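You operate a simulated robot arm through the tools that you are given. There is no shell and no other tool. Be economical: measure what you need, move in short steps, check, and stop when the job is done.

The job below is to be done with a simulated robot arm. You get a single attempt, and the scene is never put back.

## Task
Fill the squat jar to about 150 g, lock the gate, lift the jar off and cap it.
Fine: the scale is tared already; fingers keep out of the stream; wing nut tight; no drop misses the jar; jar on the table head; the spare lid turned tight.

It is judged by the outcome, as a careful person would: the job done as asked, and still so three seconds after it is handed in. It fails if anything else is knocked over, pushed out of place, dropped, spilled or broken. A push-on lid holds only when it is set on centred and level and pressed home; a screw cap is set on level and turned clockwise until tight.

## Robot
A 7-joint arm with a two-finger parallel gripper, fixed in place. Base frame: the origin is at the foot of the arm, x ahead of it, y to its left, z up; the work surface is at about z = 750. Units: mm, rad, N and s.
With the tool pointing down near the work surface it reaches from about 200 to 680 mm from the base axis. Its first joint turns from -1.152 to 1.152 rad. Payload 2.4 kg.
The TCP is the grasp point between the finger pads, 30 mm short of the fingertips. In the tool frame z runs along the fingers and y along their closing line. The gripper opens to 94 mm. The fingers are 28 mm wide and 10 mm thick; the gripper's body (50 by 96 mm) begins 55 mm behind the TCP.
Orientation is that of the tool frame in the base frame, as [roll, pitch, yaw] about the fixed x, y, z axes, in that order (R = Rz(yaw) Ry(pitch) Rx(roll)). With the fingers straight down and closing along the base's y, the tool's x points along the base's -x, its y along +y and its z along -z.

## Interface
- The arm moves only by the tool servo_tool. Its argument "increments" is a list of rows, each an object of numbers (a shift or turn left out is 0, a gripper value left out holds the last): "dx", "dy", "dz": the shift along the tool's x, y, z in units of 25 mm (1.0 is 25 mm); "wx", "wy", "wz": the turn, a rotation vector about the tool's x, y, z in units of 6 degrees (1.0 is 6 degrees); "hand": the opening, from 0 (shut) to 1 (fully open). In form: [{"dx": .., "dy": .., "dz": .., "wx": .., "wy": .., "wz": .., "hand": ..}, ...]. A call has 1 to 10 rows; each row shifts and turns the commanded pose from where the row before left it, along the tool's axes as they then stand. A call with a number of a shift or a turn outside -1 to 1 is refused whole. Rows are played at 5 a second. More than 50 mm and 0.15 rad between two rows, or a gripper value outside its range, and nothing of the call is played. A pose out of reach is approached as far as the arm can. The call stops where the force on the tool passes 40 N (or 10 N more than at its start, if that is more) or the arm is blocked; 0.2 s more then pass. The fingers move at their own pace (about 153 mm/s each) and stop on an object; they squeeze with about 44 N. The grip force told is the motor's: it shows also when the fingers shut on nothing. Time passes only in rows, and 0.2 s behind the last, so rows that do not move let the fingers close. It gives the time, the measured TCP pose, the force on the tool (base axes), the opening and the grip force at its end, in the units of the frame above (readings bear some noise), and new pictures: "views" is both (left out), scene, wrist or none.
- Cameras (640 x 400 px; columns grow to the right, rows downward): "scene" is fixed at [39.2, 499.3, 1433.2]; the picture's right is [-0.48, -0.88, 0.00], its down [-0.64, 0.35, -0.68] and it looks along [0.60, -0.33, -0.73] (base axes); focal length 214 px, centre (320, 200). "wrist" rides on the gripper at [76, 14, -103] in the tool frame; the picture's right is [-0.18, 0.98, 0.00], its down [-0.75, -0.14, -0.64] and it looks along [-0.63, -0.12, 0.77] (tool axes); focal length 243 px, centre (320, 200). There is no depth. A picture from a camera that has moved, and an enlarged one, comes with that camera's place and axes in the base frame and with its lens. The place of the scene camera against the robot may be out by one fixed shift of up to 18 mm in any direction.
- inspect(camera, box): a new picture of the part [left, top, right, bottom] of that camera's present view, enlarged. It takes no simulated time.
- close_job(): hands the job in; it is judged then, once.

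Work in short steps. Places have to be worked out from the pictures, the camera data and where the tool is seen: move nearer, look again, correct. Check each grasp and each placing, and mend what went wrong. You have 120 turns and 170 pictures in all, those below and enlarged ones among them. Open the gripper and draw the arm clear of the work before you hand the job in, unless the task says otherwise; then end with one line.

The tools are called after "Call:" by a JSON object that holds its "name" and its "arguments". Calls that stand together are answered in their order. servo_tool: Moves the arm, as the interface text tells. Its arguments: {"type":"object","properties":{"increments":{"type":"array"},"views":{"type":"string","enum":["both","scene","wrist","none"]}},"required":["increments"]} The other tools are called the same way: inspect (camera, box) takes an enlarged picture of a part of a camera's view; close_job () hands the job in.

At the start:

```text
clock: 0.0
tool_pos: [396.9, 28.6, 1179.9]
tool_rot: [-3.14, 0.001, -3.141]
contact_force: [-1.2, 0.0, 0.5]
grip_width: 93.8
finger_force: 0.1
```

scene: 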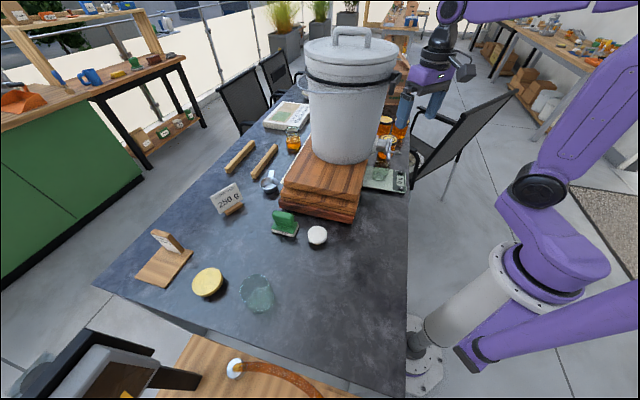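
wrist: 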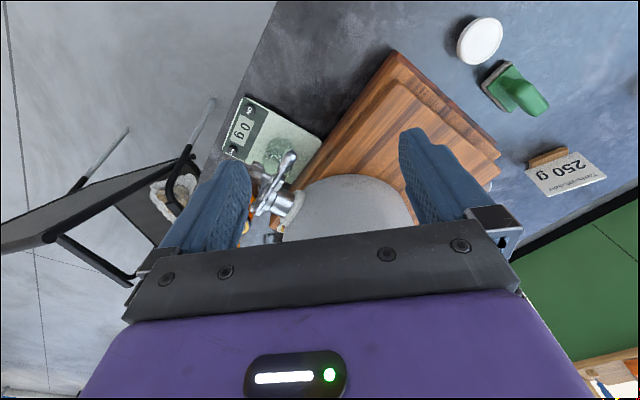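

I'll start by enlarging the key areas: the tank/gate/scale area and the table items.

Call:
{"name": "inspect", "arguments": {"camera": "scene", "box": [340, 90, 440, 200]}}

Call:
{"name": "inspect", "arguments": {"camera": "scene", "box": [120, 160, 340, 320]}}

Call:
{"name": "inspect", "arguments": {"camera": "wrist", "box": [210, 90, 350, 250]}}

```text
3.64 times, centred on (390, 145) of scene
camera zoom: at [39.2, 499.3, 1433.2], right [-0.48, -0.88, 0.0], down [-0.64, 0.35, -0.68], along [0.6, -0.33, -0.73], focal length 780 px, centre (66, 400)
```

zoom: 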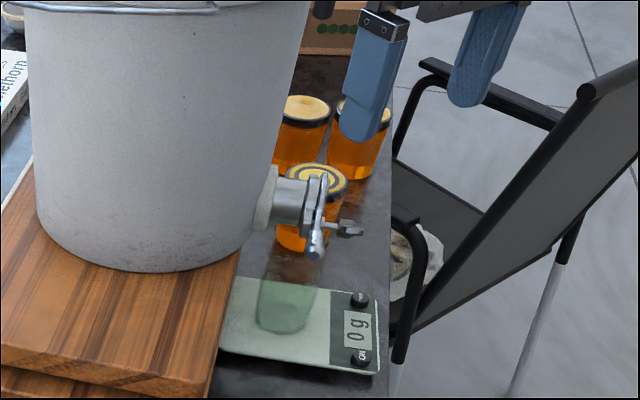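

```text
2.50 times, centred on (230, 240) of scene
camera zoom: at [39.2, 499.3, 1433.2], right [-0.48, -0.88, 0.0], down [-0.64, 0.35, -0.68], along [0.6, -0.33, -0.73], focal length 536 px, centre (545, 100)
```

zoom: 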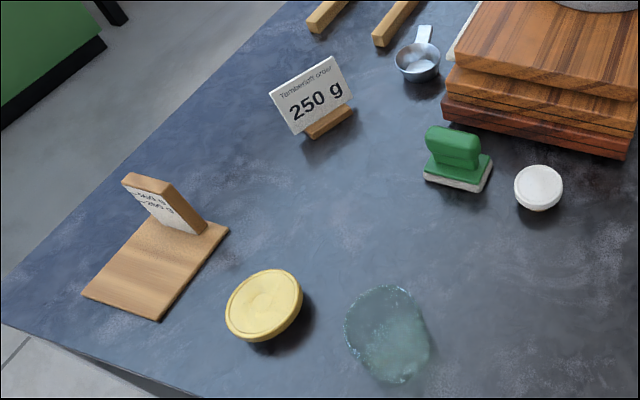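

```text
2.50 times, centred on (280, 170) of wrist
camera zoom: at [321.1, 42.9, 1280.8], right [0.18, 0.98, 0.0], down [0.75, -0.14, 0.64], along [0.63, -0.12, -0.77], focal length 606 px, centre (420, 275)
```

zoom: 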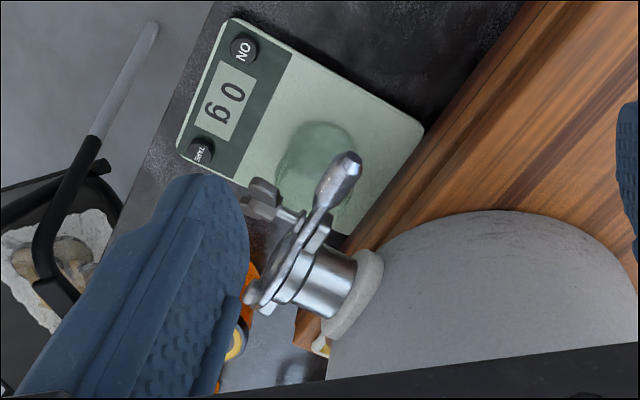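

Call:
{"name": "inspect", "arguments": {"camera": "scene", "box": [130, 220, 200, 290]}}

Call:
{"name": "inspect", "arguments": {"camera": "scene", "box": [190, 250, 290, 320]}}

Call:
{"name": "inspect", "arguments": {"camera": "scene", "box": [200, 95, 320, 220]}}

Call:
{"name": "inspect", "arguments": {"camera": "scene", "box": [260, 200, 350, 260]}}

```text
5.71 times, centred on (165, 255) of scene
camera zoom: at [39.2, 499.3, 1433.2], right [-0.48, -0.88, 0.0], down [-0.64, 0.35, -0.68], along [0.6, -0.33, -0.73], focal length 1226 px, centre (1206, -114)
```

zoom: 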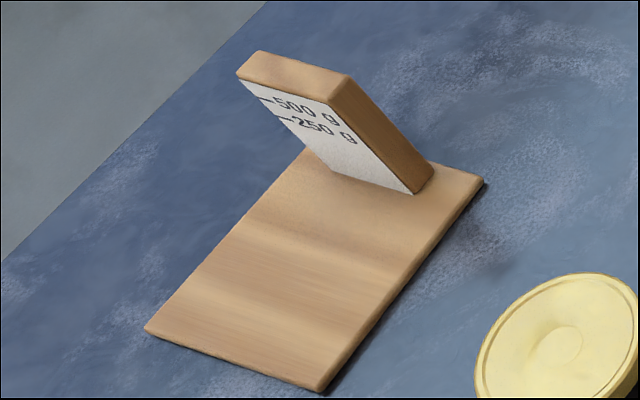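

```text
5.71 times, centred on (240, 285) of scene
camera zoom: at [39.2, 499.3, 1433.2], right [-0.48, -0.88, 0.0], down [-0.64, 0.35, -0.68], along [0.6, -0.33, -0.73], focal length 1226 px, centre (777, -286)
```

zoom: 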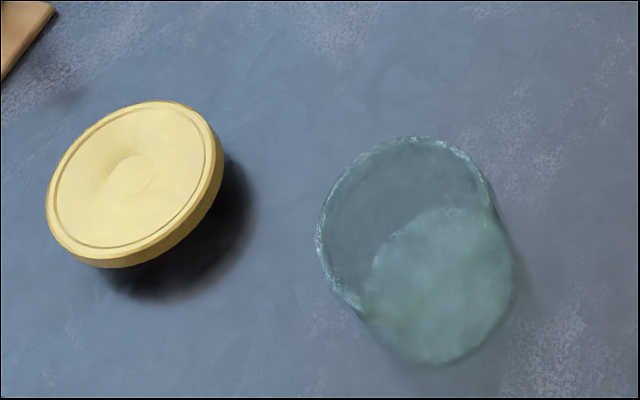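

```text
3.20 times, centred on (260, 158) of scene
camera zoom: at [39.2, 499.3, 1433.2], right [-0.48, -0.88, 0.0], down [-0.64, 0.35, -0.68], along [0.6, -0.33, -0.73], focal length 686 px, centre (512, 336)
```

zoom: 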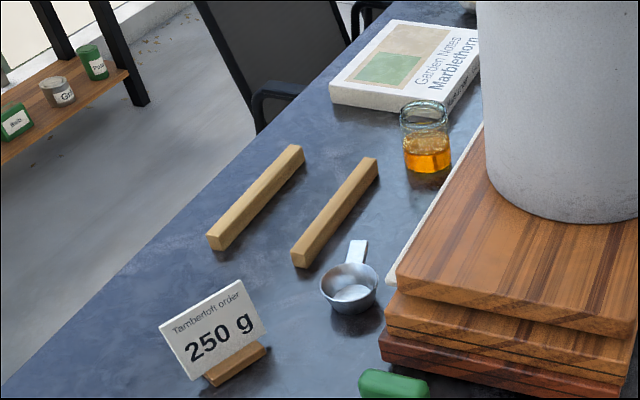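

```text
6.67 times, centred on (305, 230) of scene
camera zoom: at [39.2, 499.3, 1433.2], right [-0.48, -0.88, 0.0], down [-0.64, 0.35, -0.68], along [0.6, -0.33, -0.73], focal length 1430 px, centre (420, 0)
```

zoom: 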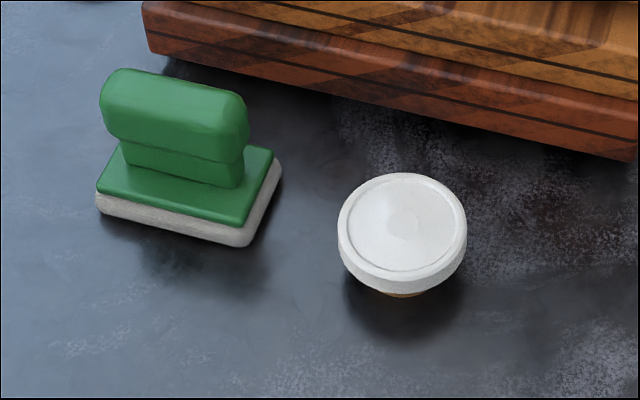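

The gate sits around (530,-80,970) with lever roughly horizontal; the white lid (on a post) is in reach while the gold one is not. I'll move closer with the wrist camera looking at the gate face.

Call:
{"name": "servo_tool", "arguments": {"increments": [{"dx": -0.315, "dy": -0.97, "dz": 0.6}, {"dx": -0.315, "dy": -0.97, "dz": 0.6}, {"dx": -0.315, "dy": -0.97, "dz": 0.6}, {"dx": -0.315, "dy": -0.97, "dz": 0.6}, {"dx": -0.315, "dy": -0.97, "dz": 0.6}, {"dx": -0.315, "dy": -0.97, "dz": 0.6}, {"dx": -0.315, "dy": -0.97, "dz": 0.6}, {"dx": -0.315, "dy": -0.97, "dz": 0.6}], "views": "none"}}

Call:
{"name": "servo_tool", "arguments": {"increments": [{"wz": -0.94}, {"wz": -0.94}, {"wz": -0.94}, {"wz": -0.94}, {"wz": -0.94}, {"wz": -0.94}, {"wz": -0.94}, {"wz": -0.94}], "views": "both"}}

```text
clock: 1.8
tool_pos: [461.0, -165.4, 1058.3]
tool_rot: [3.141, 0.0, 3.141]
contact_force: [-1.3, -0.3, 0.2]
grip_width: 93.6
finger_force: 0.1
```

```text
clock: 3.6
tool_pos: [460.9, -164.8, 1059.2]
tool_rot: [3.14, 0.001, -2.35]
contact_force: [0.6, 0.4, 0.6]
grip_width: 93.9
finger_force: 0.0
camera wrist: at [396.5, -209.3, 1160.9], right [-0.57, 0.82, 0.0], down [0.63, 0.44, 0.64], along [0.53, 0.36, -0.77], focal length 243 px, centre (320, 200)
```

scene: 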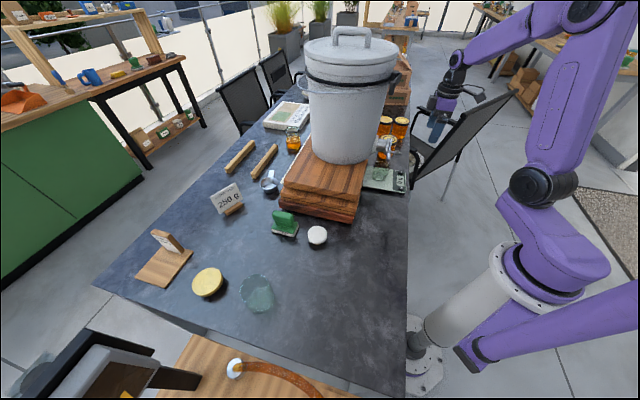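
wrist: 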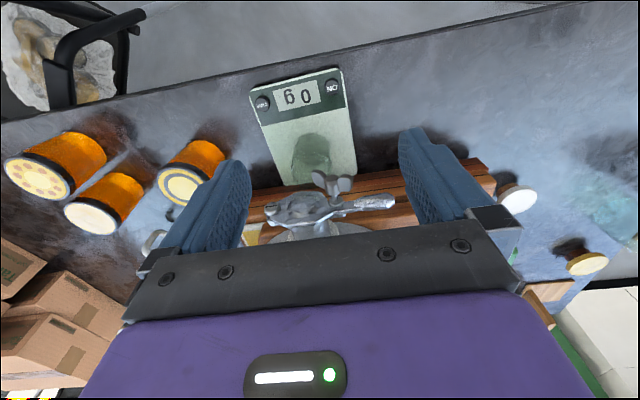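

Call:
{"name": "inspect", "arguments": {"camera": "wrist", "box": [240, 60, 420, 245]}}

```text
2.16 times, centred on (330, 152) of wrist
camera zoom: at [396.5, -209.3, 1160.9], right [-0.57, 0.82, 0.0], down [0.63, 0.44, 0.64], along [0.53, 0.36, -0.77], focal length 525 px, centre (298, 303)
```

zoom: 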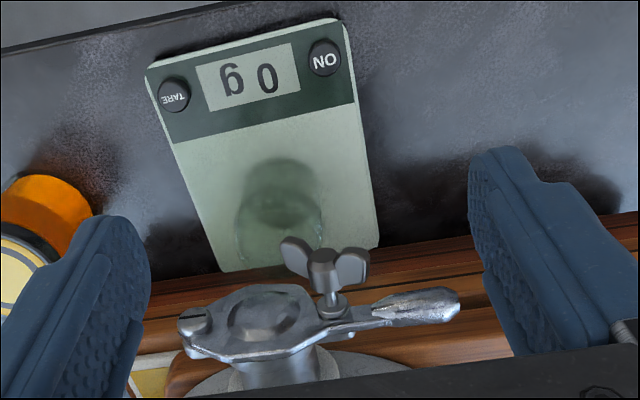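

The gate: pivot ≈(610,-143,927), disc ≈(574,-112,930), handle tip ≈(498,-38,945), wing nut head ≈(528,-105,923), axis pointing outwards. I'll tip the tool to horizontal facing the nut, from a stand-off.

Call:
{"name": "servo_tool", "arguments": {"increments": [{"wy": -1}, {"wy": -1}, {"wy": -1}, {"wy": -1}, {"wy": -1}, {"wy": -1}, {"wy": -1}, {"wy": -1}], "views": "none"}}

Call:
{"name": "servo_tool", "arguments": {"increments": [{"wy": -1}, {"wy": -1}, {"wy": -1}, {"wy": -1}, {"wy": -1}, {"wy": -1}, {"wy": -1}], "views": "both"}}

```text
clock: 5.4
tool_pos: [460.5, -165.6, 1058.4]
tool_rot: [-3.14, 0.838, -2.354]
contact_force: [0.7, -0.4, -0.5]
grip_width: 93.8
finger_force: 0.0
```

```text
clock: 7.0
tool_pos: [461.9, -164.6, 1059.4]
tool_rot: [-0.516, 1.567, 0.272]
contact_force: [-0.1, -0.7, 0.2]
grip_width: 93.9
finger_force: 0.0
camera wrist: at [378.9, -227.6, 982.2], right [-0.7, 0.69, 0.18], down [-0.36, -0.55, 0.75], along [0.62, 0.46, 0.63], focal length 243 px, centre (320, 200)
```

scene: 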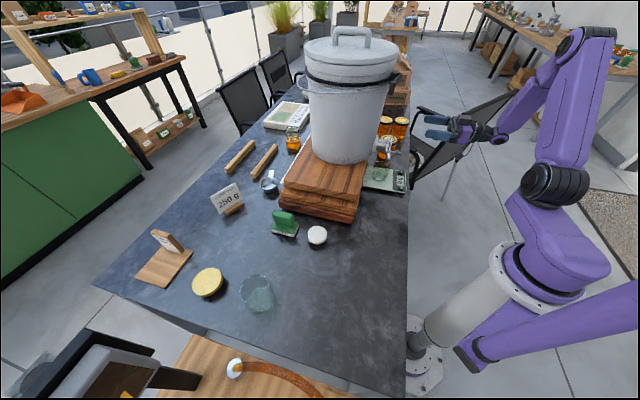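
wrist: 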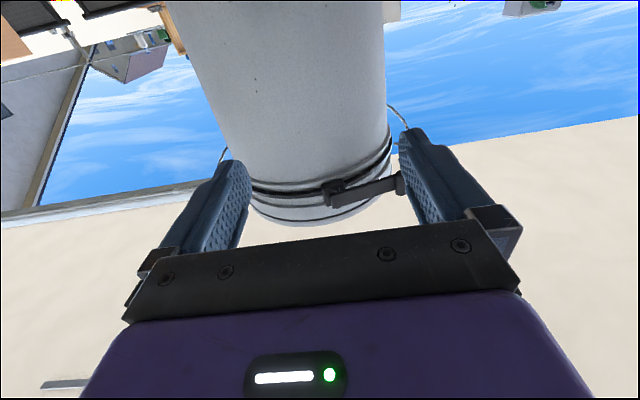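

Horizontal pose works. Now roll +90° so the fingers close vertically and the camera sits on the handle side.

Call:
{"name": "servo_tool", "arguments": {"increments": [{"wz": 1}, {"wz": 1}, {"wz": 1}, {"wz": 1}, {"wz": 1}, {"wz": 1}, {"wz": 1}, {"wz": 1}], "views": "none"}}

Call:
{"name": "servo_tool", "arguments": {"increments": [{"wz": 1}, {"wz": 1}, {"wz": 1}, {"wz": 1}, {"wz": 1}, {"wz": 1}, {"wz": 1}], "views": "wrist"}}

```text
clock: 8.8
tool_pos: [459.9, -164.3, 1060.0]
tool_rot: [1.571, 0.732, 2.359]
contact_force: [1.1, -0.7, -0.2]
grip_width: 93.8
finger_force: 0.1
```

```text
clock: 10.4
tool_pos: [460.9, -165.8, 1059.1]
tool_rot: [1.57, 0.0, 2.359]
contact_force: [0.3, 0.3, -0.3]
grip_width: 94.1
finger_force: 0.0
camera wrist: at [333.9, -184.1, 1072.3], right [0.13, -0.13, 0.98], down [0.08, -0.99, -0.14], along [0.99, 0.1, -0.12], focal length 243 px, centre (320, 200)
```

wrist: 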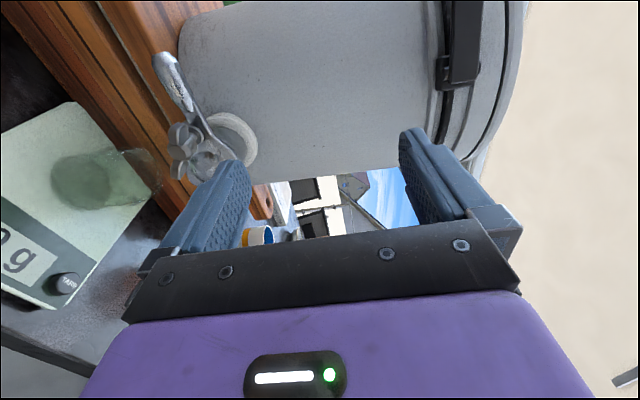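

Camera sees gate, nut, jar and scale display. Lower to nut height at the 90 mm stand-off.

Call:
{"name": "servo_tool", "arguments": {"increments": [{"dy": -0.893, "dx": -0.03}, {"dy": -0.893, "dx": -0.03}, {"dy": -0.893, "dx": -0.03}, {"dy": -0.893, "dx": -0.03}, {"dy": -0.893, "dx": -0.03}, {"dy": -0.893, "dx": -0.03}], "views": "both"}}

Call:
{"name": "inspect", "arguments": {"camera": "wrist", "box": [230, 0, 410, 220]}}

```text
clock: 11.8
tool_pos: [464.2, -168.1, 925.2]
tool_rot: [1.572, 0.0, 2.36]
contact_force: [-0.1, -0.2, 0.2]
grip_width: 94.0
finger_force: 0.1
camera wrist: at [337.3, -186.8, 938.6], right [0.13, -0.13, 0.98], down [0.08, -0.99, -0.14], along [0.99, 0.1, -0.12], focal length 243 px, centre (320, 200)
```

scene: 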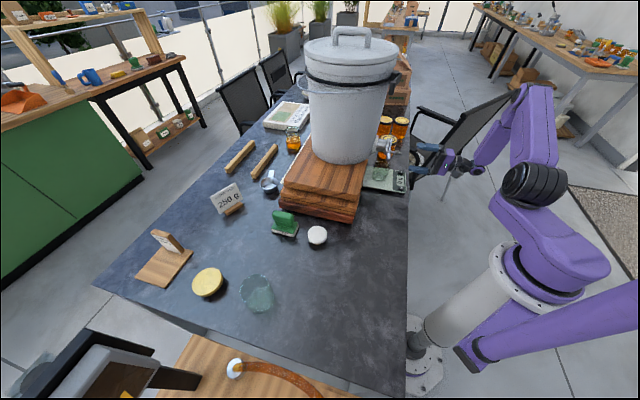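
wrist: 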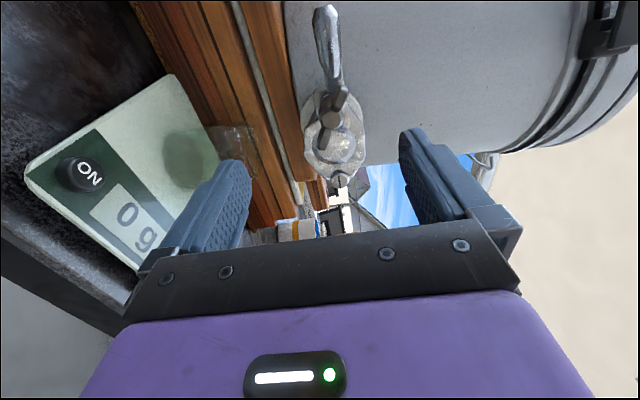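

```text
1.82 times, centred on (320, 110) of wrist
camera zoom: at [337.3, -186.8, 938.6], right [0.13, -0.13, 0.98], down [0.08, -0.99, -0.14], along [0.99, 0.1, -0.12], focal length 441 px, centre (320, 364)
```

zoom: 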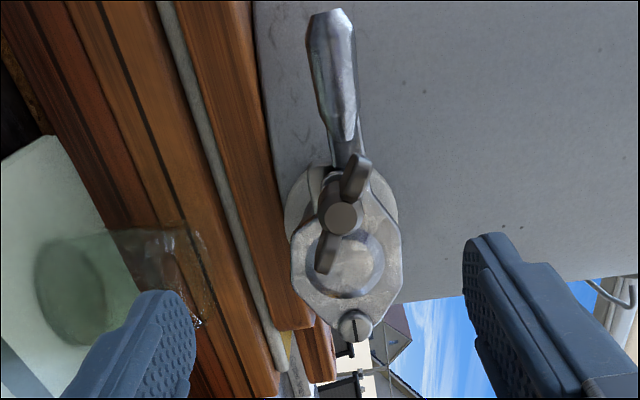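

The view is good: nut hub ≈(528,-104,931), handle grip point ≈(509,-45,940). I'll first test whether the gate is free, so move sideways to the handle and straddle it above/below with a partly open hand.

Call:
{"name": "servo_tool", "arguments": {"increments": [{"dx": 0.76, "dy": 0.2, "hand": 0.6}, {"dx": 0.76, "dy": 0.2}, {"dx": 0.76, "dy": 0.2}, {"dz": 0.8}, {"dz": 0.8}], "views": "both"}}

```text
clock: 13.0
tool_pos: [450.2, -99.9, 941.2]
tool_rot: [1.572, 0.0, 2.359]
contact_force: [0.2, 0.2, -0.9]
grip_width: 56.5
finger_force: 0.2
camera wrist: at [323.9, -118.1, 954.3], right [0.13, -0.13, 0.98], down [0.08, -0.99, -0.14], along [0.99, 0.1, -0.12], focal length 243 px, centre (320, 200)
```

scene: 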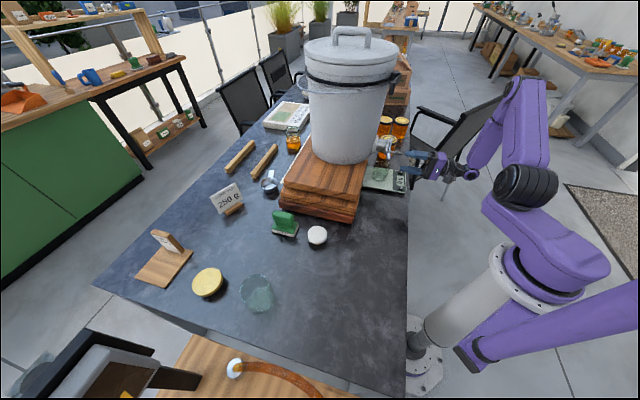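
wrist: 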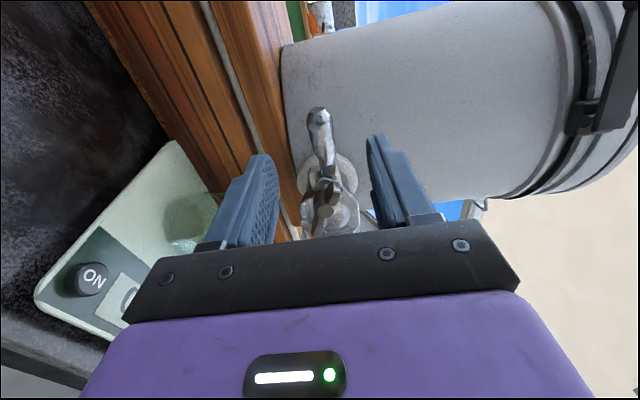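

Handle is centred between the fingers. Go forward 67 mm.

Call:
{"name": "servo_tool", "arguments": {"increments": [{"dz": 0.9}, {"dz": 0.9}, {"dz": 0.9}], "views": "both"}}

Call:
{"name": "inspect", "arguments": {"camera": "scene", "box": [340, 90, 440, 200]}}

```text
clock: 13.8
tool_pos: [497.3, -52.1, 941.1]
tool_rot: [1.572, -0.001, 2.357]
contact_force: [-0.5, 0.3, 0.3]
grip_width: 56.4
finger_force: 0.0
camera wrist: at [372.5, -70.1, 953.6], right [0.13, -0.13, 0.98], down [0.08, -0.99, -0.14], along [0.99, 0.1, -0.12], focal length 243 px, centre (320, 200)
```

scene: 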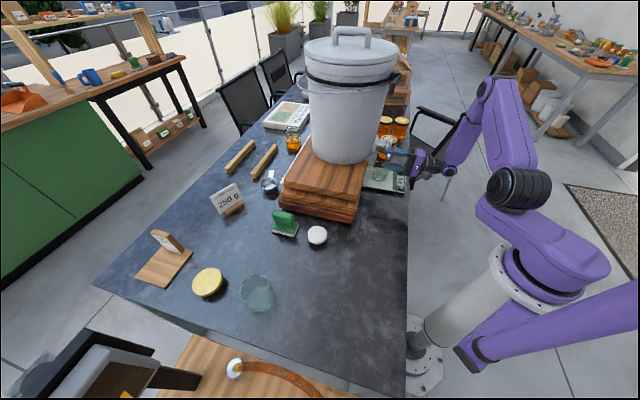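
wrist: 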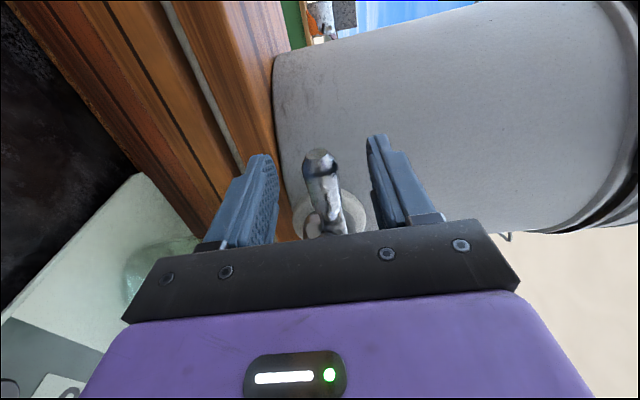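

```text
3.64 times, centred on (390, 145) of scene
camera zoom: at [39.2, 499.2, 1433.2], right [-0.48, -0.88, 0.0], down [-0.64, 0.35, -0.68], along [0.6, -0.33, -0.73], focal length 780 px, centre (66, 400)
```

zoom: 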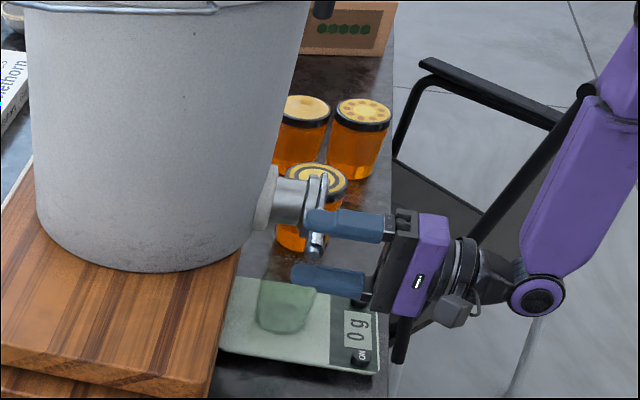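

Scene camera sees the display and gate. Narrow the hand around the handle, then lift gently to test whether the gate is free.

Call:
{"name": "servo_tool", "arguments": {"increments": [{"hand": 0.3}, {}, {"dy": 0.2}], "views": "wrist"}}

Call:
{"name": "inspect", "arguments": {"camera": "scene", "box": [360, 120, 420, 190]}}

```text
clock: 14.6
tool_pos: [498.6, -51.5, 945.4]
tool_rot: [1.571, 0.0, 2.358]
contact_force: [1.1, 0.2, -0.5]
grip_width: 28.9
finger_force: 0.5
camera wrist: at [372.1, -70.4, 958.4], right [0.13, -0.13, 0.98], down [0.08, -0.99, -0.14], along [0.99, 0.1, -0.12], focal length 243 px, centre (320, 200)
```

wrist: 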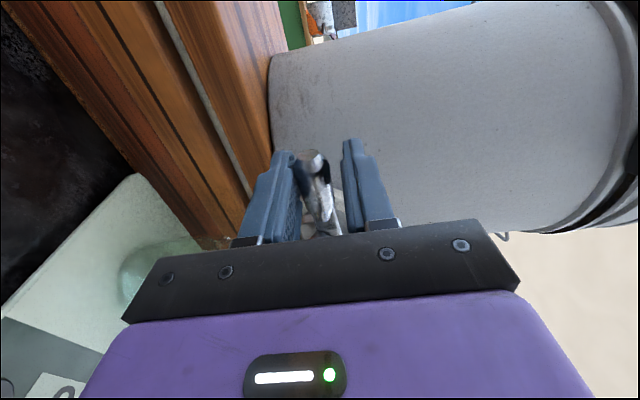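

```text
5.71 times, centred on (390, 155) of scene
camera zoom: at [39.2, 499.3, 1433.2], right [-0.48, -0.88, 0.0], down [-0.64, 0.35, -0.68], along [0.6, -0.33, -0.73], focal length 1226 px, centre (-80, 457)
```

zoom: 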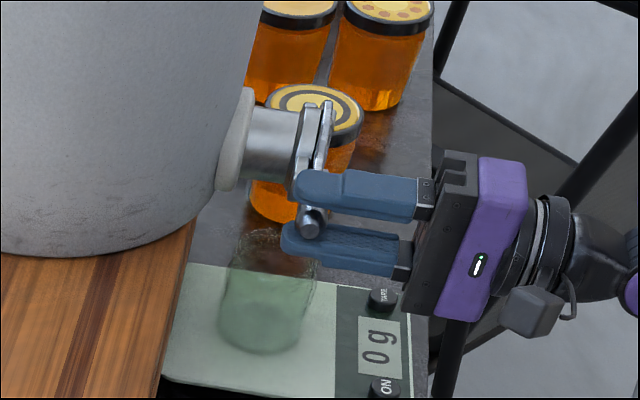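

No contact yet. Lift in 2.5–5 mm steps until resistance.

Call:
{"name": "servo_tool", "arguments": {"increments": [{"dy": 0.1}, {"dy": 0.1}, {"dy": 0.1}], "views": "none"}}

Call:
{"name": "inspect", "arguments": {"camera": "scene", "box": [360, 120, 420, 190]}}

```text
clock: 15.4
tool_pos: [498.4, -52.6, 953.3]
tool_rot: [1.571, -0.001, 2.357]
contact_force: [-0.6, 0.9, -2.2]
grip_width: 29.2
finger_force: 0.8
```

```text
5.71 times, centred on (390, 155) of scene
camera zoom: at [39.2, 499.3, 1433.2], right [-0.48, -0.88, 0.0], down [-0.64, 0.35, -0.68], along [0.6, -0.33, -0.73], focal length 1226 px, centre (-80, 457)
```

zoom: 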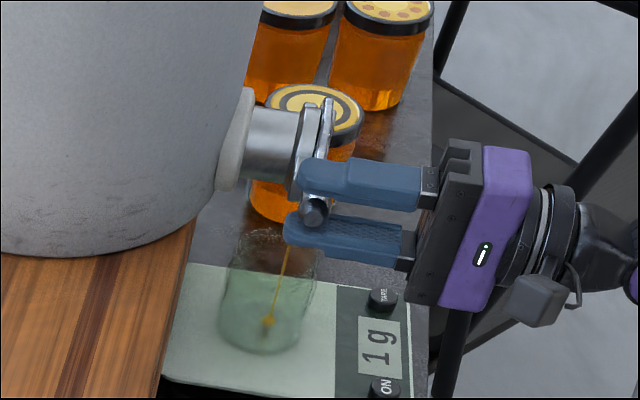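

Gate is free (nut loose) and a thin stream lands in the jar; the display shows 1 g. Hold and measure the rate.

Call:
{"name": "servo_tool", "arguments": {"increments": [{}, {}, {}, {}, {}], "views": "none"}}

Call:
{"name": "inspect", "arguments": {"camera": "scene", "box": [360, 120, 420, 190]}}

```text
clock: 16.6
tool_pos: [498.2, -53.2, 953.7]
tool_rot: [1.57, -0.001, 2.358]
contact_force: [-0.8, -0.1, -2.2]
grip_width: 29.5
finger_force: 1.2
```

```text
5.71 times, centred on (390, 155) of scene
camera zoom: at [39.2, 499.3, 1433.2], right [-0.48, -0.88, 0.0], down [-0.64, 0.35, -0.68], along [0.6, -0.33, -0.73], focal length 1226 px, centre (-80, 457)
```

zoom: 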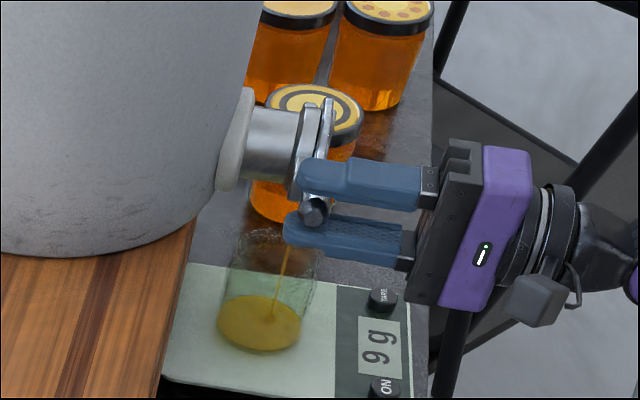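

About 8 g/s, on target. Keep holding.

Call:
{"name": "servo_tool", "arguments": {"increments": [{}, {}, {}, {}, {}, {}, {}, {}, {}, {}], "views": "none"}}

Call:
{"name": "servo_tool", "arguments": {"increments": [{}, {}, {}, {}, {}, {}, {}, {}, {}, {}], "views": "none"}}

Call:
{"name": "inspect", "arguments": {"camera": "scene", "box": [360, 120, 420, 190]}}

```text
clock: 18.8
tool_pos: [498.6, -51.6, 952.6]
tool_rot: [1.572, -0.001, 2.358]
contact_force: [-0.3, -0.1, -2.2]
grip_width: 29.2
finger_force: 1.1
```

```text
clock: 21.0
tool_pos: [498.2, -52.2, 953.5]
tool_rot: [1.57, 0.0, 2.357]
contact_force: [0.5, -0.4, -2.3]
grip_width: 29.2
finger_force: 1.4
```

```text
5.71 times, centred on (390, 155) of scene
camera zoom: at [39.2, 499.2, 1433.2], right [-0.48, -0.88, 0.0], down [-0.64, 0.35, -0.68], along [0.6, -0.33, -0.73], focal length 1226 px, centre (-80, 457)
```

zoom: 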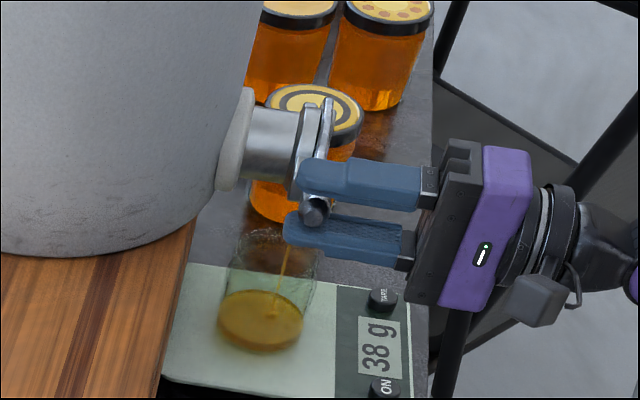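

38 g, 6.6 g/s. Hold about 13 s more, then recheck.

Call:
{"name": "servo_tool", "arguments": {"increments": [{}, {}, {}, {}, {}, {}, {}, {}, {}, {}], "views": "none"}}

Call:
{"name": "servo_tool", "arguments": {"increments": [{}, {}, {}, {}, {}, {}, {}, {}, {}, {}], "views": "none"}}

Call:
{"name": "servo_tool", "arguments": {"increments": [{}, {}, {}, {}, {}, {}, {}, {}, {}, {}], "views": "none"}}

Call:
{"name": "servo_tool", "arguments": {"increments": [{}, {}, {}, {}, {}, {}, {}, {}, {}, {}], "views": "none"}}

Call:
{"name": "servo_tool", "arguments": {"increments": [{}, {}, {}, {}, {}, {}, {}, {}, {}, {}], "views": "none"}}

Call:
{"name": "inspect", "arguments": {"camera": "scene", "box": [360, 120, 420, 190]}}

```text
clock: 23.2
tool_pos: [499.3, -51.4, 953.3]
tool_rot: [1.57, -0.001, 2.357]
contact_force: [0.4, -0.3, -1.0]
grip_width: 29.0
finger_force: 1.2
```

```text
clock: 25.4
tool_pos: [498.3, -52.6, 952.8]
tool_rot: [1.57, 0.0, 2.358]
contact_force: [-0.3, -0.5, -2.1]
grip_width: 29.2
finger_force: 0.9
```

```text
clock: 27.6
tool_pos: [499.1, -51.6, 953.4]
tool_rot: [1.57, 0.0, 2.359]
contact_force: [0.7, -0.5, -1.4]
grip_width: 29.0
finger_force: 1.2
```

```text
clock: 29.8
tool_pos: [499.6, -52.1, 953.6]
tool_rot: [1.57, 0.0, 2.357]
contact_force: [-0.7, 0.1, -1.7]
grip_width: 28.9
finger_force: 1.0
```

```text
clock: 32.0
tool_pos: [499.9, -53.3, 952.8]
tool_rot: [1.571, -0.001, 2.358]
contact_force: [-0.3, 0.5, -1.4]
grip_width: 28.9
finger_force: 1.0
```

```text
5.71 times, centred on (390, 155) of scene
camera zoom: at [39.2, 499.3, 1433.2], right [-0.48, -0.88, 0.0], down [-0.64, 0.35, -0.68], along [0.6, -0.33, -0.73], focal length 1226 px, centre (-80, 457)
```

zoom: 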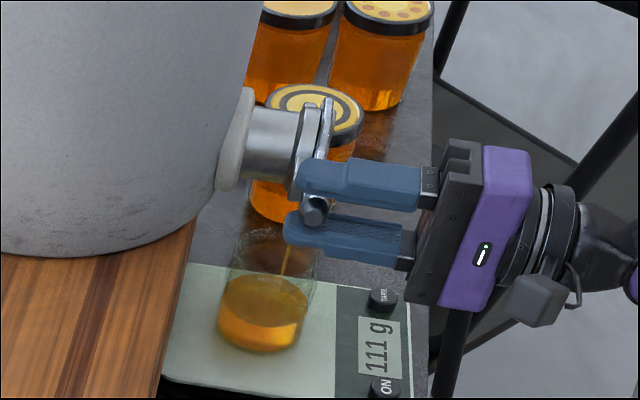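

111 g. Hold 4.4 s more to reach about 140 g.

Call:
{"name": "servo_tool", "arguments": {"increments": [{}, {}, {}, {}, {}, {}, {}, {}, {}, {}], "views": "none"}}

Call:
{"name": "servo_tool", "arguments": {"increments": [{}, {}, {}, {}, {}, {}, {}, {}, {}, {}], "views": "none"}}

Call:
{"name": "inspect", "arguments": {"camera": "scene", "box": [360, 120, 420, 190]}}

```text
clock: 34.2
tool_pos: [498.8, -52.1, 953.1]
tool_rot: [1.57, 0.0, 2.358]
contact_force: [-0.4, 0.1, -1.6]
grip_width: 28.8
finger_force: 0.8
```

```text
clock: 36.4
tool_pos: [499.6, -52.4, 952.7]
tool_rot: [1.57, -0.001, 2.357]
contact_force: [-0.4, 0.4, -1.2]
grip_width: 28.9
finger_force: 0.7
```

```text
5.71 times, centred on (390, 155) of scene
camera zoom: at [39.2, 499.3, 1433.2], right [-0.48, -0.88, 0.0], down [-0.64, 0.35, -0.68], along [0.6, -0.33, -0.73], focal length 1226 px, centre (-80, 457)
```

zoom: 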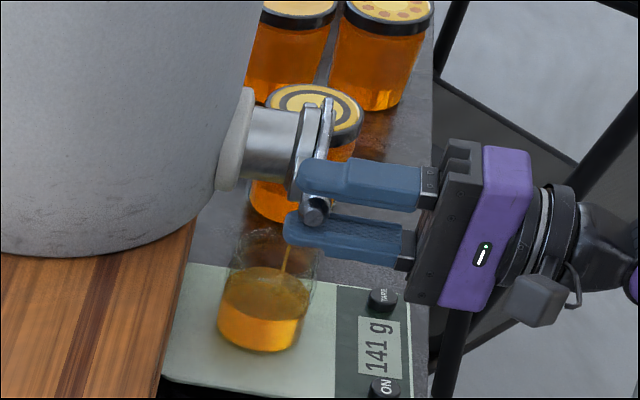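

141 g. Close now: push the handle down with the upper finger.

Call:
{"name": "servo_tool", "arguments": {"increments": [{"dy": -0.4}, {"dy": -0.35}], "views": "none"}}

Call:
{"name": "inspect", "arguments": {"camera": "scene", "box": [360, 120, 420, 190]}}

```text
clock: 37.0
tool_pos: [498.8, -51.2, 935.2]
tool_rot: [1.567, 0.002, 2.361]
contact_force: [-0.9, 1.7, 7.1]
grip_width: 31.9
finger_force: 3.2
```

```text
5.71 times, centred on (390, 155) of scene
camera zoom: at [39.0, 499.3, 1433.2], right [-0.48, -0.88, 0.0], down [-0.64, 0.35, -0.68], along [0.6, -0.33, -0.73], focal length 1226 px, centre (-80, 457)
```

zoom: 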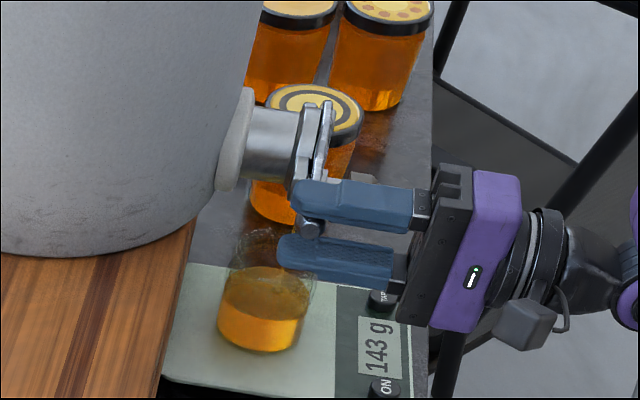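

Stream has stopped, 7 N downward push on the handle. Wait to see the settled reading.

Call:
{"name": "servo_tool", "arguments": {"increments": [{"dy": -0.06}, {}, {}, {}], "views": "none"}}

Call:
{"name": "inspect", "arguments": {"camera": "scene", "box": [360, 120, 420, 190]}}

```text
clock: 38.0
tool_pos: [498.6, -53.6, 934.2]
tool_rot: [1.57, 0.001, 2.356]
contact_force: [-3.7, 1.6, 12.6]
grip_width: 35.0
finger_force: 5.9
```

```text
5.71 times, centred on (390, 155) of scene
camera zoom: at [38.9, 499.3, 1433.2], right [-0.48, -0.88, 0.0], down [-0.64, 0.35, -0.68], along [0.6, -0.33, -0.73], focal length 1226 px, centre (-80, 457)
```

zoom: 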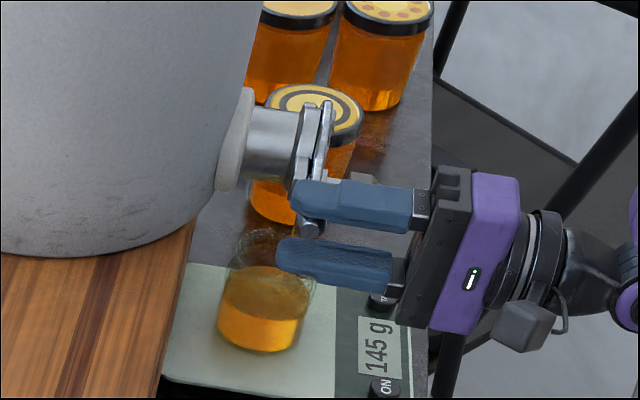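

145 g settled, dry. A short top-up burst: lift, brief hold, push back down.

Call:
{"name": "servo_tool", "arguments": {"increments": [{"dy": 0.41}, {"dy": 0.4}, {}, {"dy": -0.41}, {"dy": -0.4}, {}, {}], "views": "none"}}

Call:
{"name": "inspect", "arguments": {"camera": "scene", "box": [360, 120, 420, 190]}}

```text
clock: 39.6
tool_pos: [498.6, -52.7, 934.1]
tool_rot: [1.571, 0.002, 2.361]
contact_force: [-0.8, 1.2, 10.1]
grip_width: 34.3
finger_force: 5.3
```

```text
5.71 times, centred on (390, 155) of scene
camera zoom: at [39.0, 499.3, 1433.2], right [-0.48, -0.88, 0.0], down [-0.64, 0.35, -0.68], along [0.6, -0.33, -0.73], focal length 1226 px, centre (-80, 457)
```

zoom: 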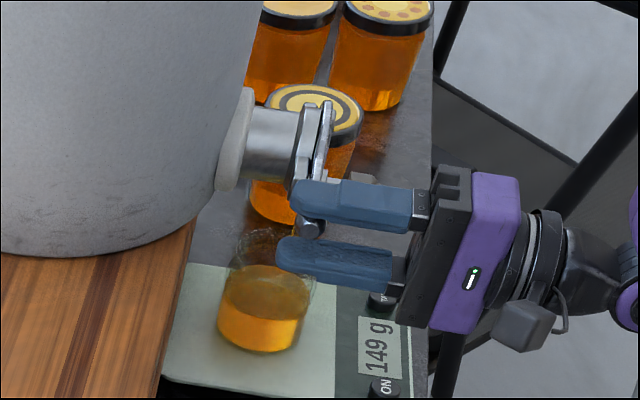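

149 g. Open the hand, back straight out and move to the nut stand-off.

Call:
{"name": "servo_tool", "arguments": {"increments": [{"hand": 0.6}, {"dz": -1}, {"dz": -1}, {"dz": -1}, {"dz": -1}, {"dx": -0.8}, {"dx": -0.8}, {"dx": -0.68}], "views": "both"}}

Call:
{"name": "inspect", "arguments": {"camera": "wrist", "box": [230, 0, 410, 220]}}

Call:
{"name": "inspect", "arguments": {"camera": "scene", "box": [360, 120, 420, 190]}}

```text
clock: 41.4
tool_pos: [468.1, -163.6, 933.2]
tool_rot: [1.571, 0.001, 2.358]
contact_force: [0.2, -0.4, 0.8]
grip_width: 56.3
finger_force: 0.0
camera wrist: at [342.5, -182.5, 947.2], right [0.13, -0.13, 0.98], down [0.08, -0.99, -0.14], along [0.99, 0.1, -0.12], focal length 243 px, centre (320, 200)
```

scene: 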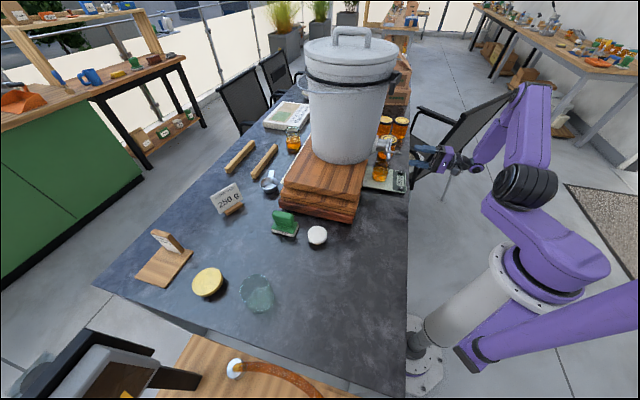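
wrist: 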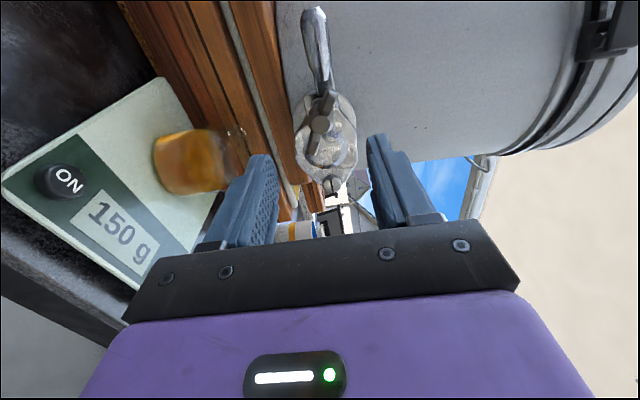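

```text
1.82 times, centred on (320, 110) of wrist
camera zoom: at [342.5, -182.5, 947.2], right [0.13, -0.13, 0.98], down [0.08, -0.99, -0.14], along [0.99, 0.1, -0.12], focal length 441 px, centre (320, 364)
```

zoom: 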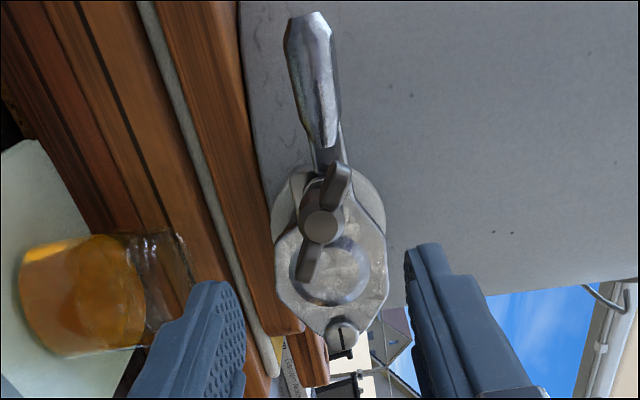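

```text
5.71 times, centred on (390, 155) of scene
camera zoom: at [39.2, 499.3, 1433.2], right [-0.48, -0.88, 0.0], down [-0.64, 0.35, -0.68], along [0.6, -0.33, -0.73], focal length 1226 px, centre (-80, 457)
```

zoom: 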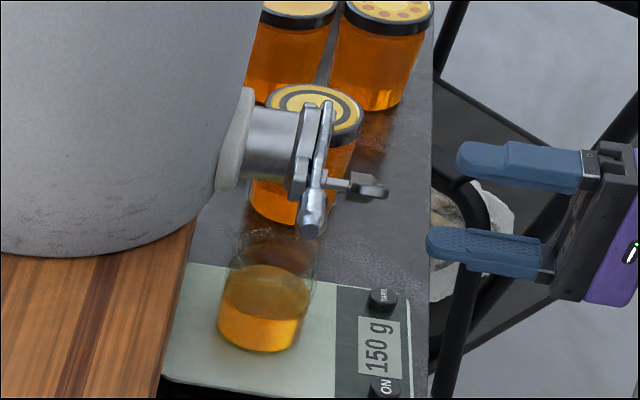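

150 g and the gate is shut. Nut axis aligns with my tool axis (≈z 933); blades are tilted ~21° (handle side up). Align roll by +21° and advance so only the fingertips straddle the wings.

Call:
{"name": "servo_tool", "arguments": {"increments": [{"wz": 0.9, "hand": 0.45}, {"wz": 0.9}, {"wz": 0.9}, {"wz": 0.9}, {"dz": 0.8}, {"dz": 0.8}], "views": "both"}}

Call:
{"name": "inspect", "arguments": {"camera": "wrist", "box": [230, 60, 410, 240]}}

Call:
{"name": "inspect", "arguments": {"camera": "scene", "box": [360, 120, 420, 190]}}

```text
clock: 42.8
tool_pos: [497.3, -135.7, 932.8]
tool_rot: [1.571, -0.377, 2.358]
contact_force: [-0.2, 0.2, -0.1]
grip_width: 42.3
finger_force: 0.1
camera wrist: at [378.7, -161.8, 972.7], right [0.38, -0.38, 0.85], down [0.01, -0.91, -0.41], along [0.93, 0.16, -0.34], focal length 243 px, centre (320, 200)
```

scene: 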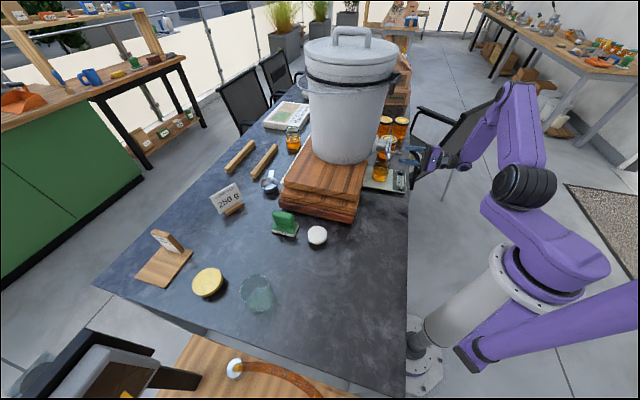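
wrist: 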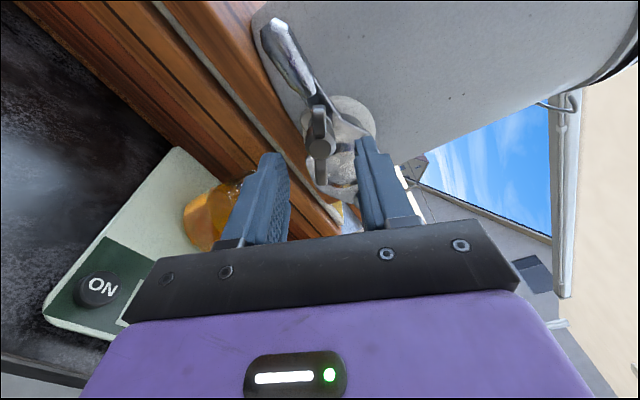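

```text
2.22 times, centred on (320, 150) of wrist
camera zoom: at [378.7, -161.8, 972.7], right [0.38, -0.38, 0.85], down [0.01, -0.91, -0.41], along [0.93, 0.16, -0.34], focal length 539 px, centre (320, 311)
```

zoom: 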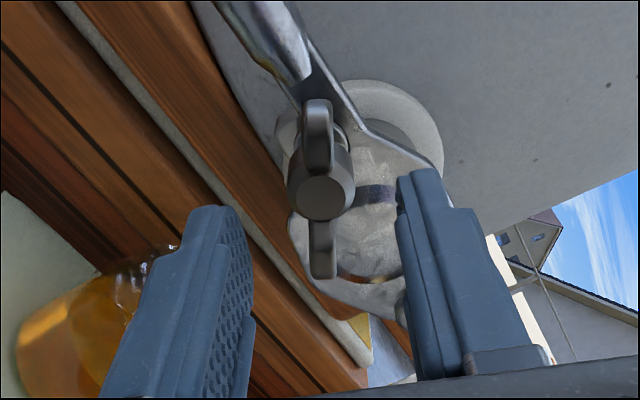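

```text
5.71 times, centred on (390, 155) of scene
camera zoom: at [39.2, 499.2, 1433.2], right [-0.48, -0.88, 0.0], down [-0.64, 0.35, -0.68], along [0.6, -0.33, -0.73], focal length 1226 px, centre (-80, 457)
```

zoom: 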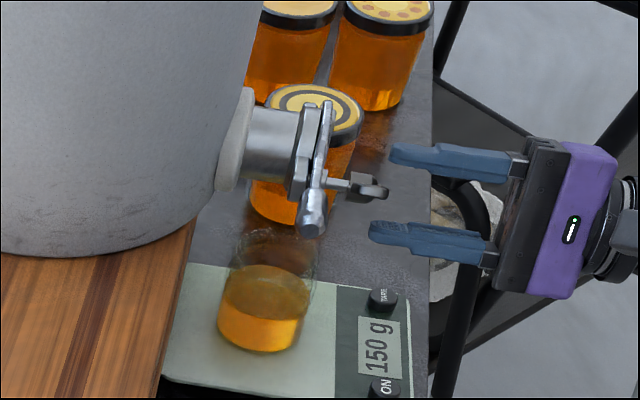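

Hub is centred in the jaws, ~43 mm ahead of the TCP; blades need ~8° more roll. Advance 25 mm and close.

Call:
{"name": "servo_tool", "arguments": {"increments": [{"wz": 0.65, "dz": 0.5}, {"wz": 0.65, "dz": 0.5}, {"hand": 0}, {}, {}], "views": "both"}}

Call:
{"name": "inspect", "arguments": {"camera": "wrist", "box": [230, 60, 410, 240]}}

Call:
{"name": "inspect", "arguments": {"camera": "scene", "box": [360, 120, 420, 190]}}

```text
clock: 44.0
tool_pos: [514.5, -117.7, 932.2]
tool_rot: [1.568, -0.512, 2.359]
contact_force: [6.2, -2.4, 14.3]
grip_width: 13.2
finger_force: 45.1
camera wrist: at [400.4, -148.1, 981.5], right [0.45, -0.45, 0.77], down [-0.04, -0.87, -0.49], along [0.89, 0.2, -0.41], focal length 243 px, centre (320, 200)
```

scene: 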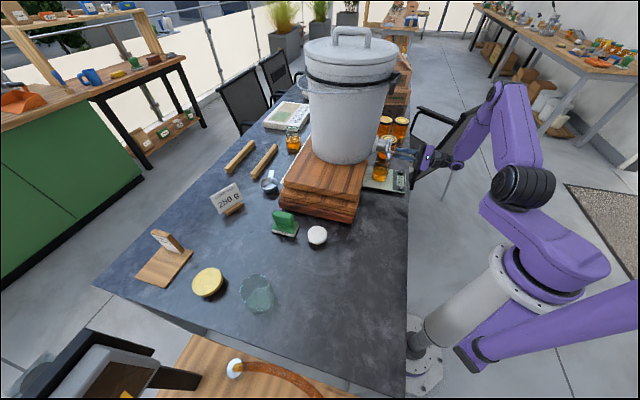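
wrist: 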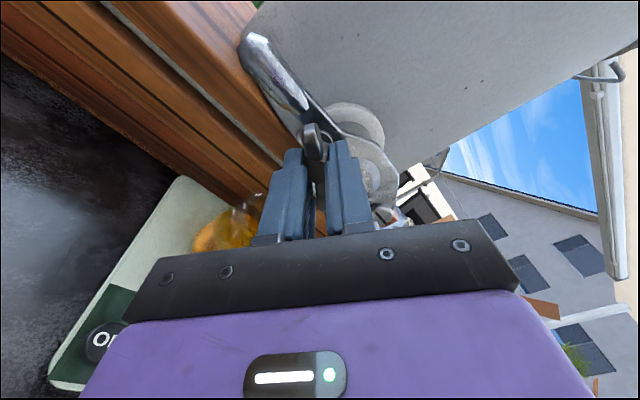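

```text
2.22 times, centred on (320, 150) of wrist
camera zoom: at [400.4, -148.1, 981.5], right [0.45, -0.45, 0.77], down [-0.04, -0.87, -0.49], along [0.89, 0.2, -0.41], focal length 539 px, centre (320, 311)
```

zoom: 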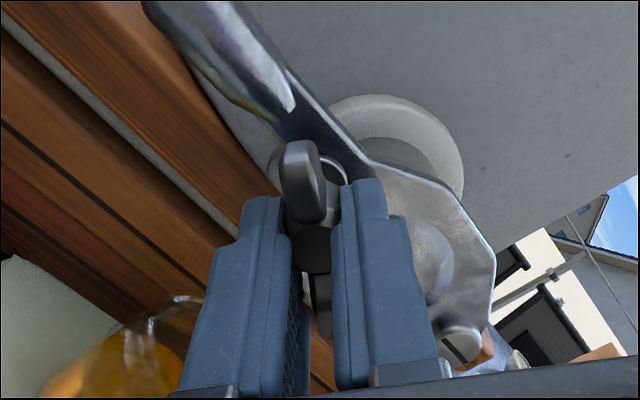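

```text
5.71 times, centred on (390, 155) of scene
camera zoom: at [39.1, 499.2, 1433.2], right [-0.48, -0.88, 0.0], down [-0.64, 0.35, -0.68], along [0.6, -0.33, -0.73], focal length 1226 px, centre (-80, 457)
```

zoom: 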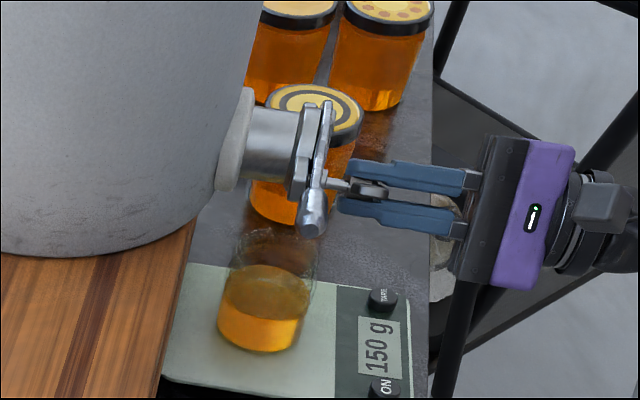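

Gripped the nut (13 mm). Slight offset load; relieve it ~1 mm upward and turn clockwise (+wz) 30°.

Call:
{"name": "servo_tool", "arguments": {"increments": [{"dy": 0.035, "dx": 0.02}, {"wz": 1}, {"wz": 1}, {"wz": 1}, {"wz": 1}, {"wz": 1}], "views": "wrist"}}

Call:
{"name": "inspect", "arguments": {"camera": "scene", "box": [370, 130, 410, 170]}}

```text
clock: 45.4
tool_pos: [513.8, -116.7, 933.1]
tool_rot: [1.581, -1.044, 2.351]
contact_force: [-13.4, 0.1, -28.1]
grip_width: 13.6
finger_force: 45.0
camera wrist: at [423.6, -170.6, 1004.2], right [0.67, -0.66, 0.34], down [-0.27, -0.64, -0.72], along [0.69, 0.39, -0.61], focal length 243 px, centre (320, 200)
```

wrist: 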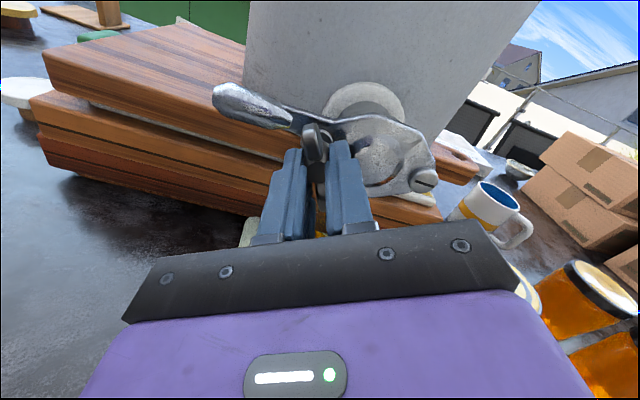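

```text
10.00 times, centred on (390, 150) of scene
camera zoom: at [39.3, 499.2, 1433.3], right [-0.48, -0.88, 0.0], down [-0.64, 0.35, -0.68], along [0.6, -0.33, -0.73], focal length 2145 px, centre (-380, 700)
```

zoom: 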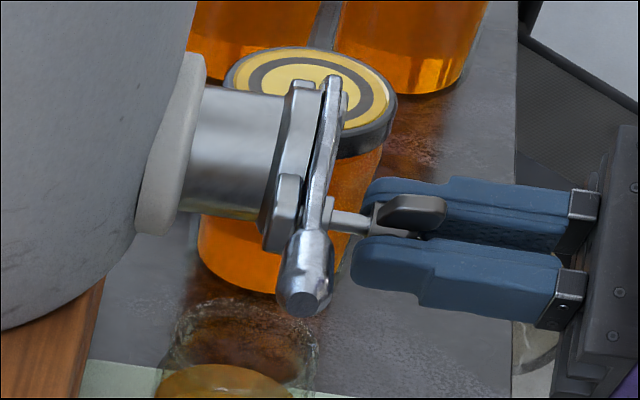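

Nut follows. Relieve side load (down ~1.2 mm, slightly back) and continue 24°.

Call:
{"name": "servo_tool", "arguments": {"increments": [{"dx": -0.035, "dy": -0.04}, {"wz": 1}, {"wz": 1}, {"wz": 1}, {"wz": 1}], "views": "wrist"}}

Call:
{"name": "inspect", "arguments": {"camera": "scene", "box": [370, 130, 410, 170]}}

```text
clock: 46.6
tool_pos: [512.9, -116.1, 931.1]
tool_rot: [1.596, -1.459, 2.338]
contact_force: [-29.2, 4.0, -19.6]
grip_width: 13.5
finger_force: 44.8
camera wrist: at [445.3, -192.3, 1007.8], right [0.71, -0.7, -0.07], down [-0.49, -0.42, -0.76], along [0.5, 0.58, -0.64], focal length 243 px, centre (320, 200)
```

wrist: 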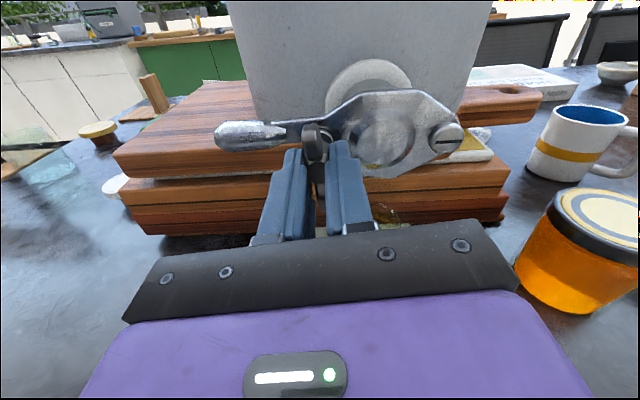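

```text
10.00 times, centred on (390, 150) of scene
camera zoom: at [38.7, 499.3, 1433.2], right [-0.48, -0.88, 0.0], down [-0.64, 0.35, -0.68], along [0.6, -0.33, -0.73], focal length 2145 px, centre (-380, 700)
```

zoom: 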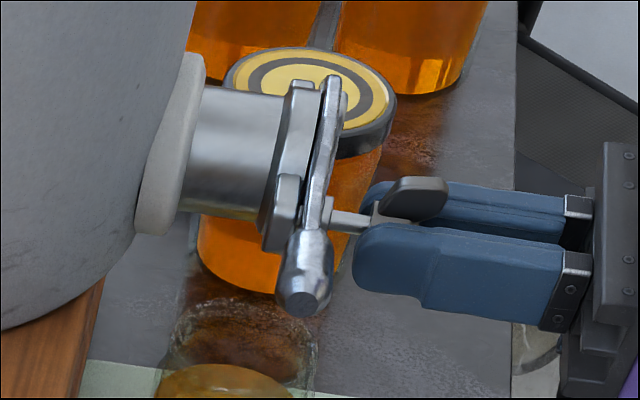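

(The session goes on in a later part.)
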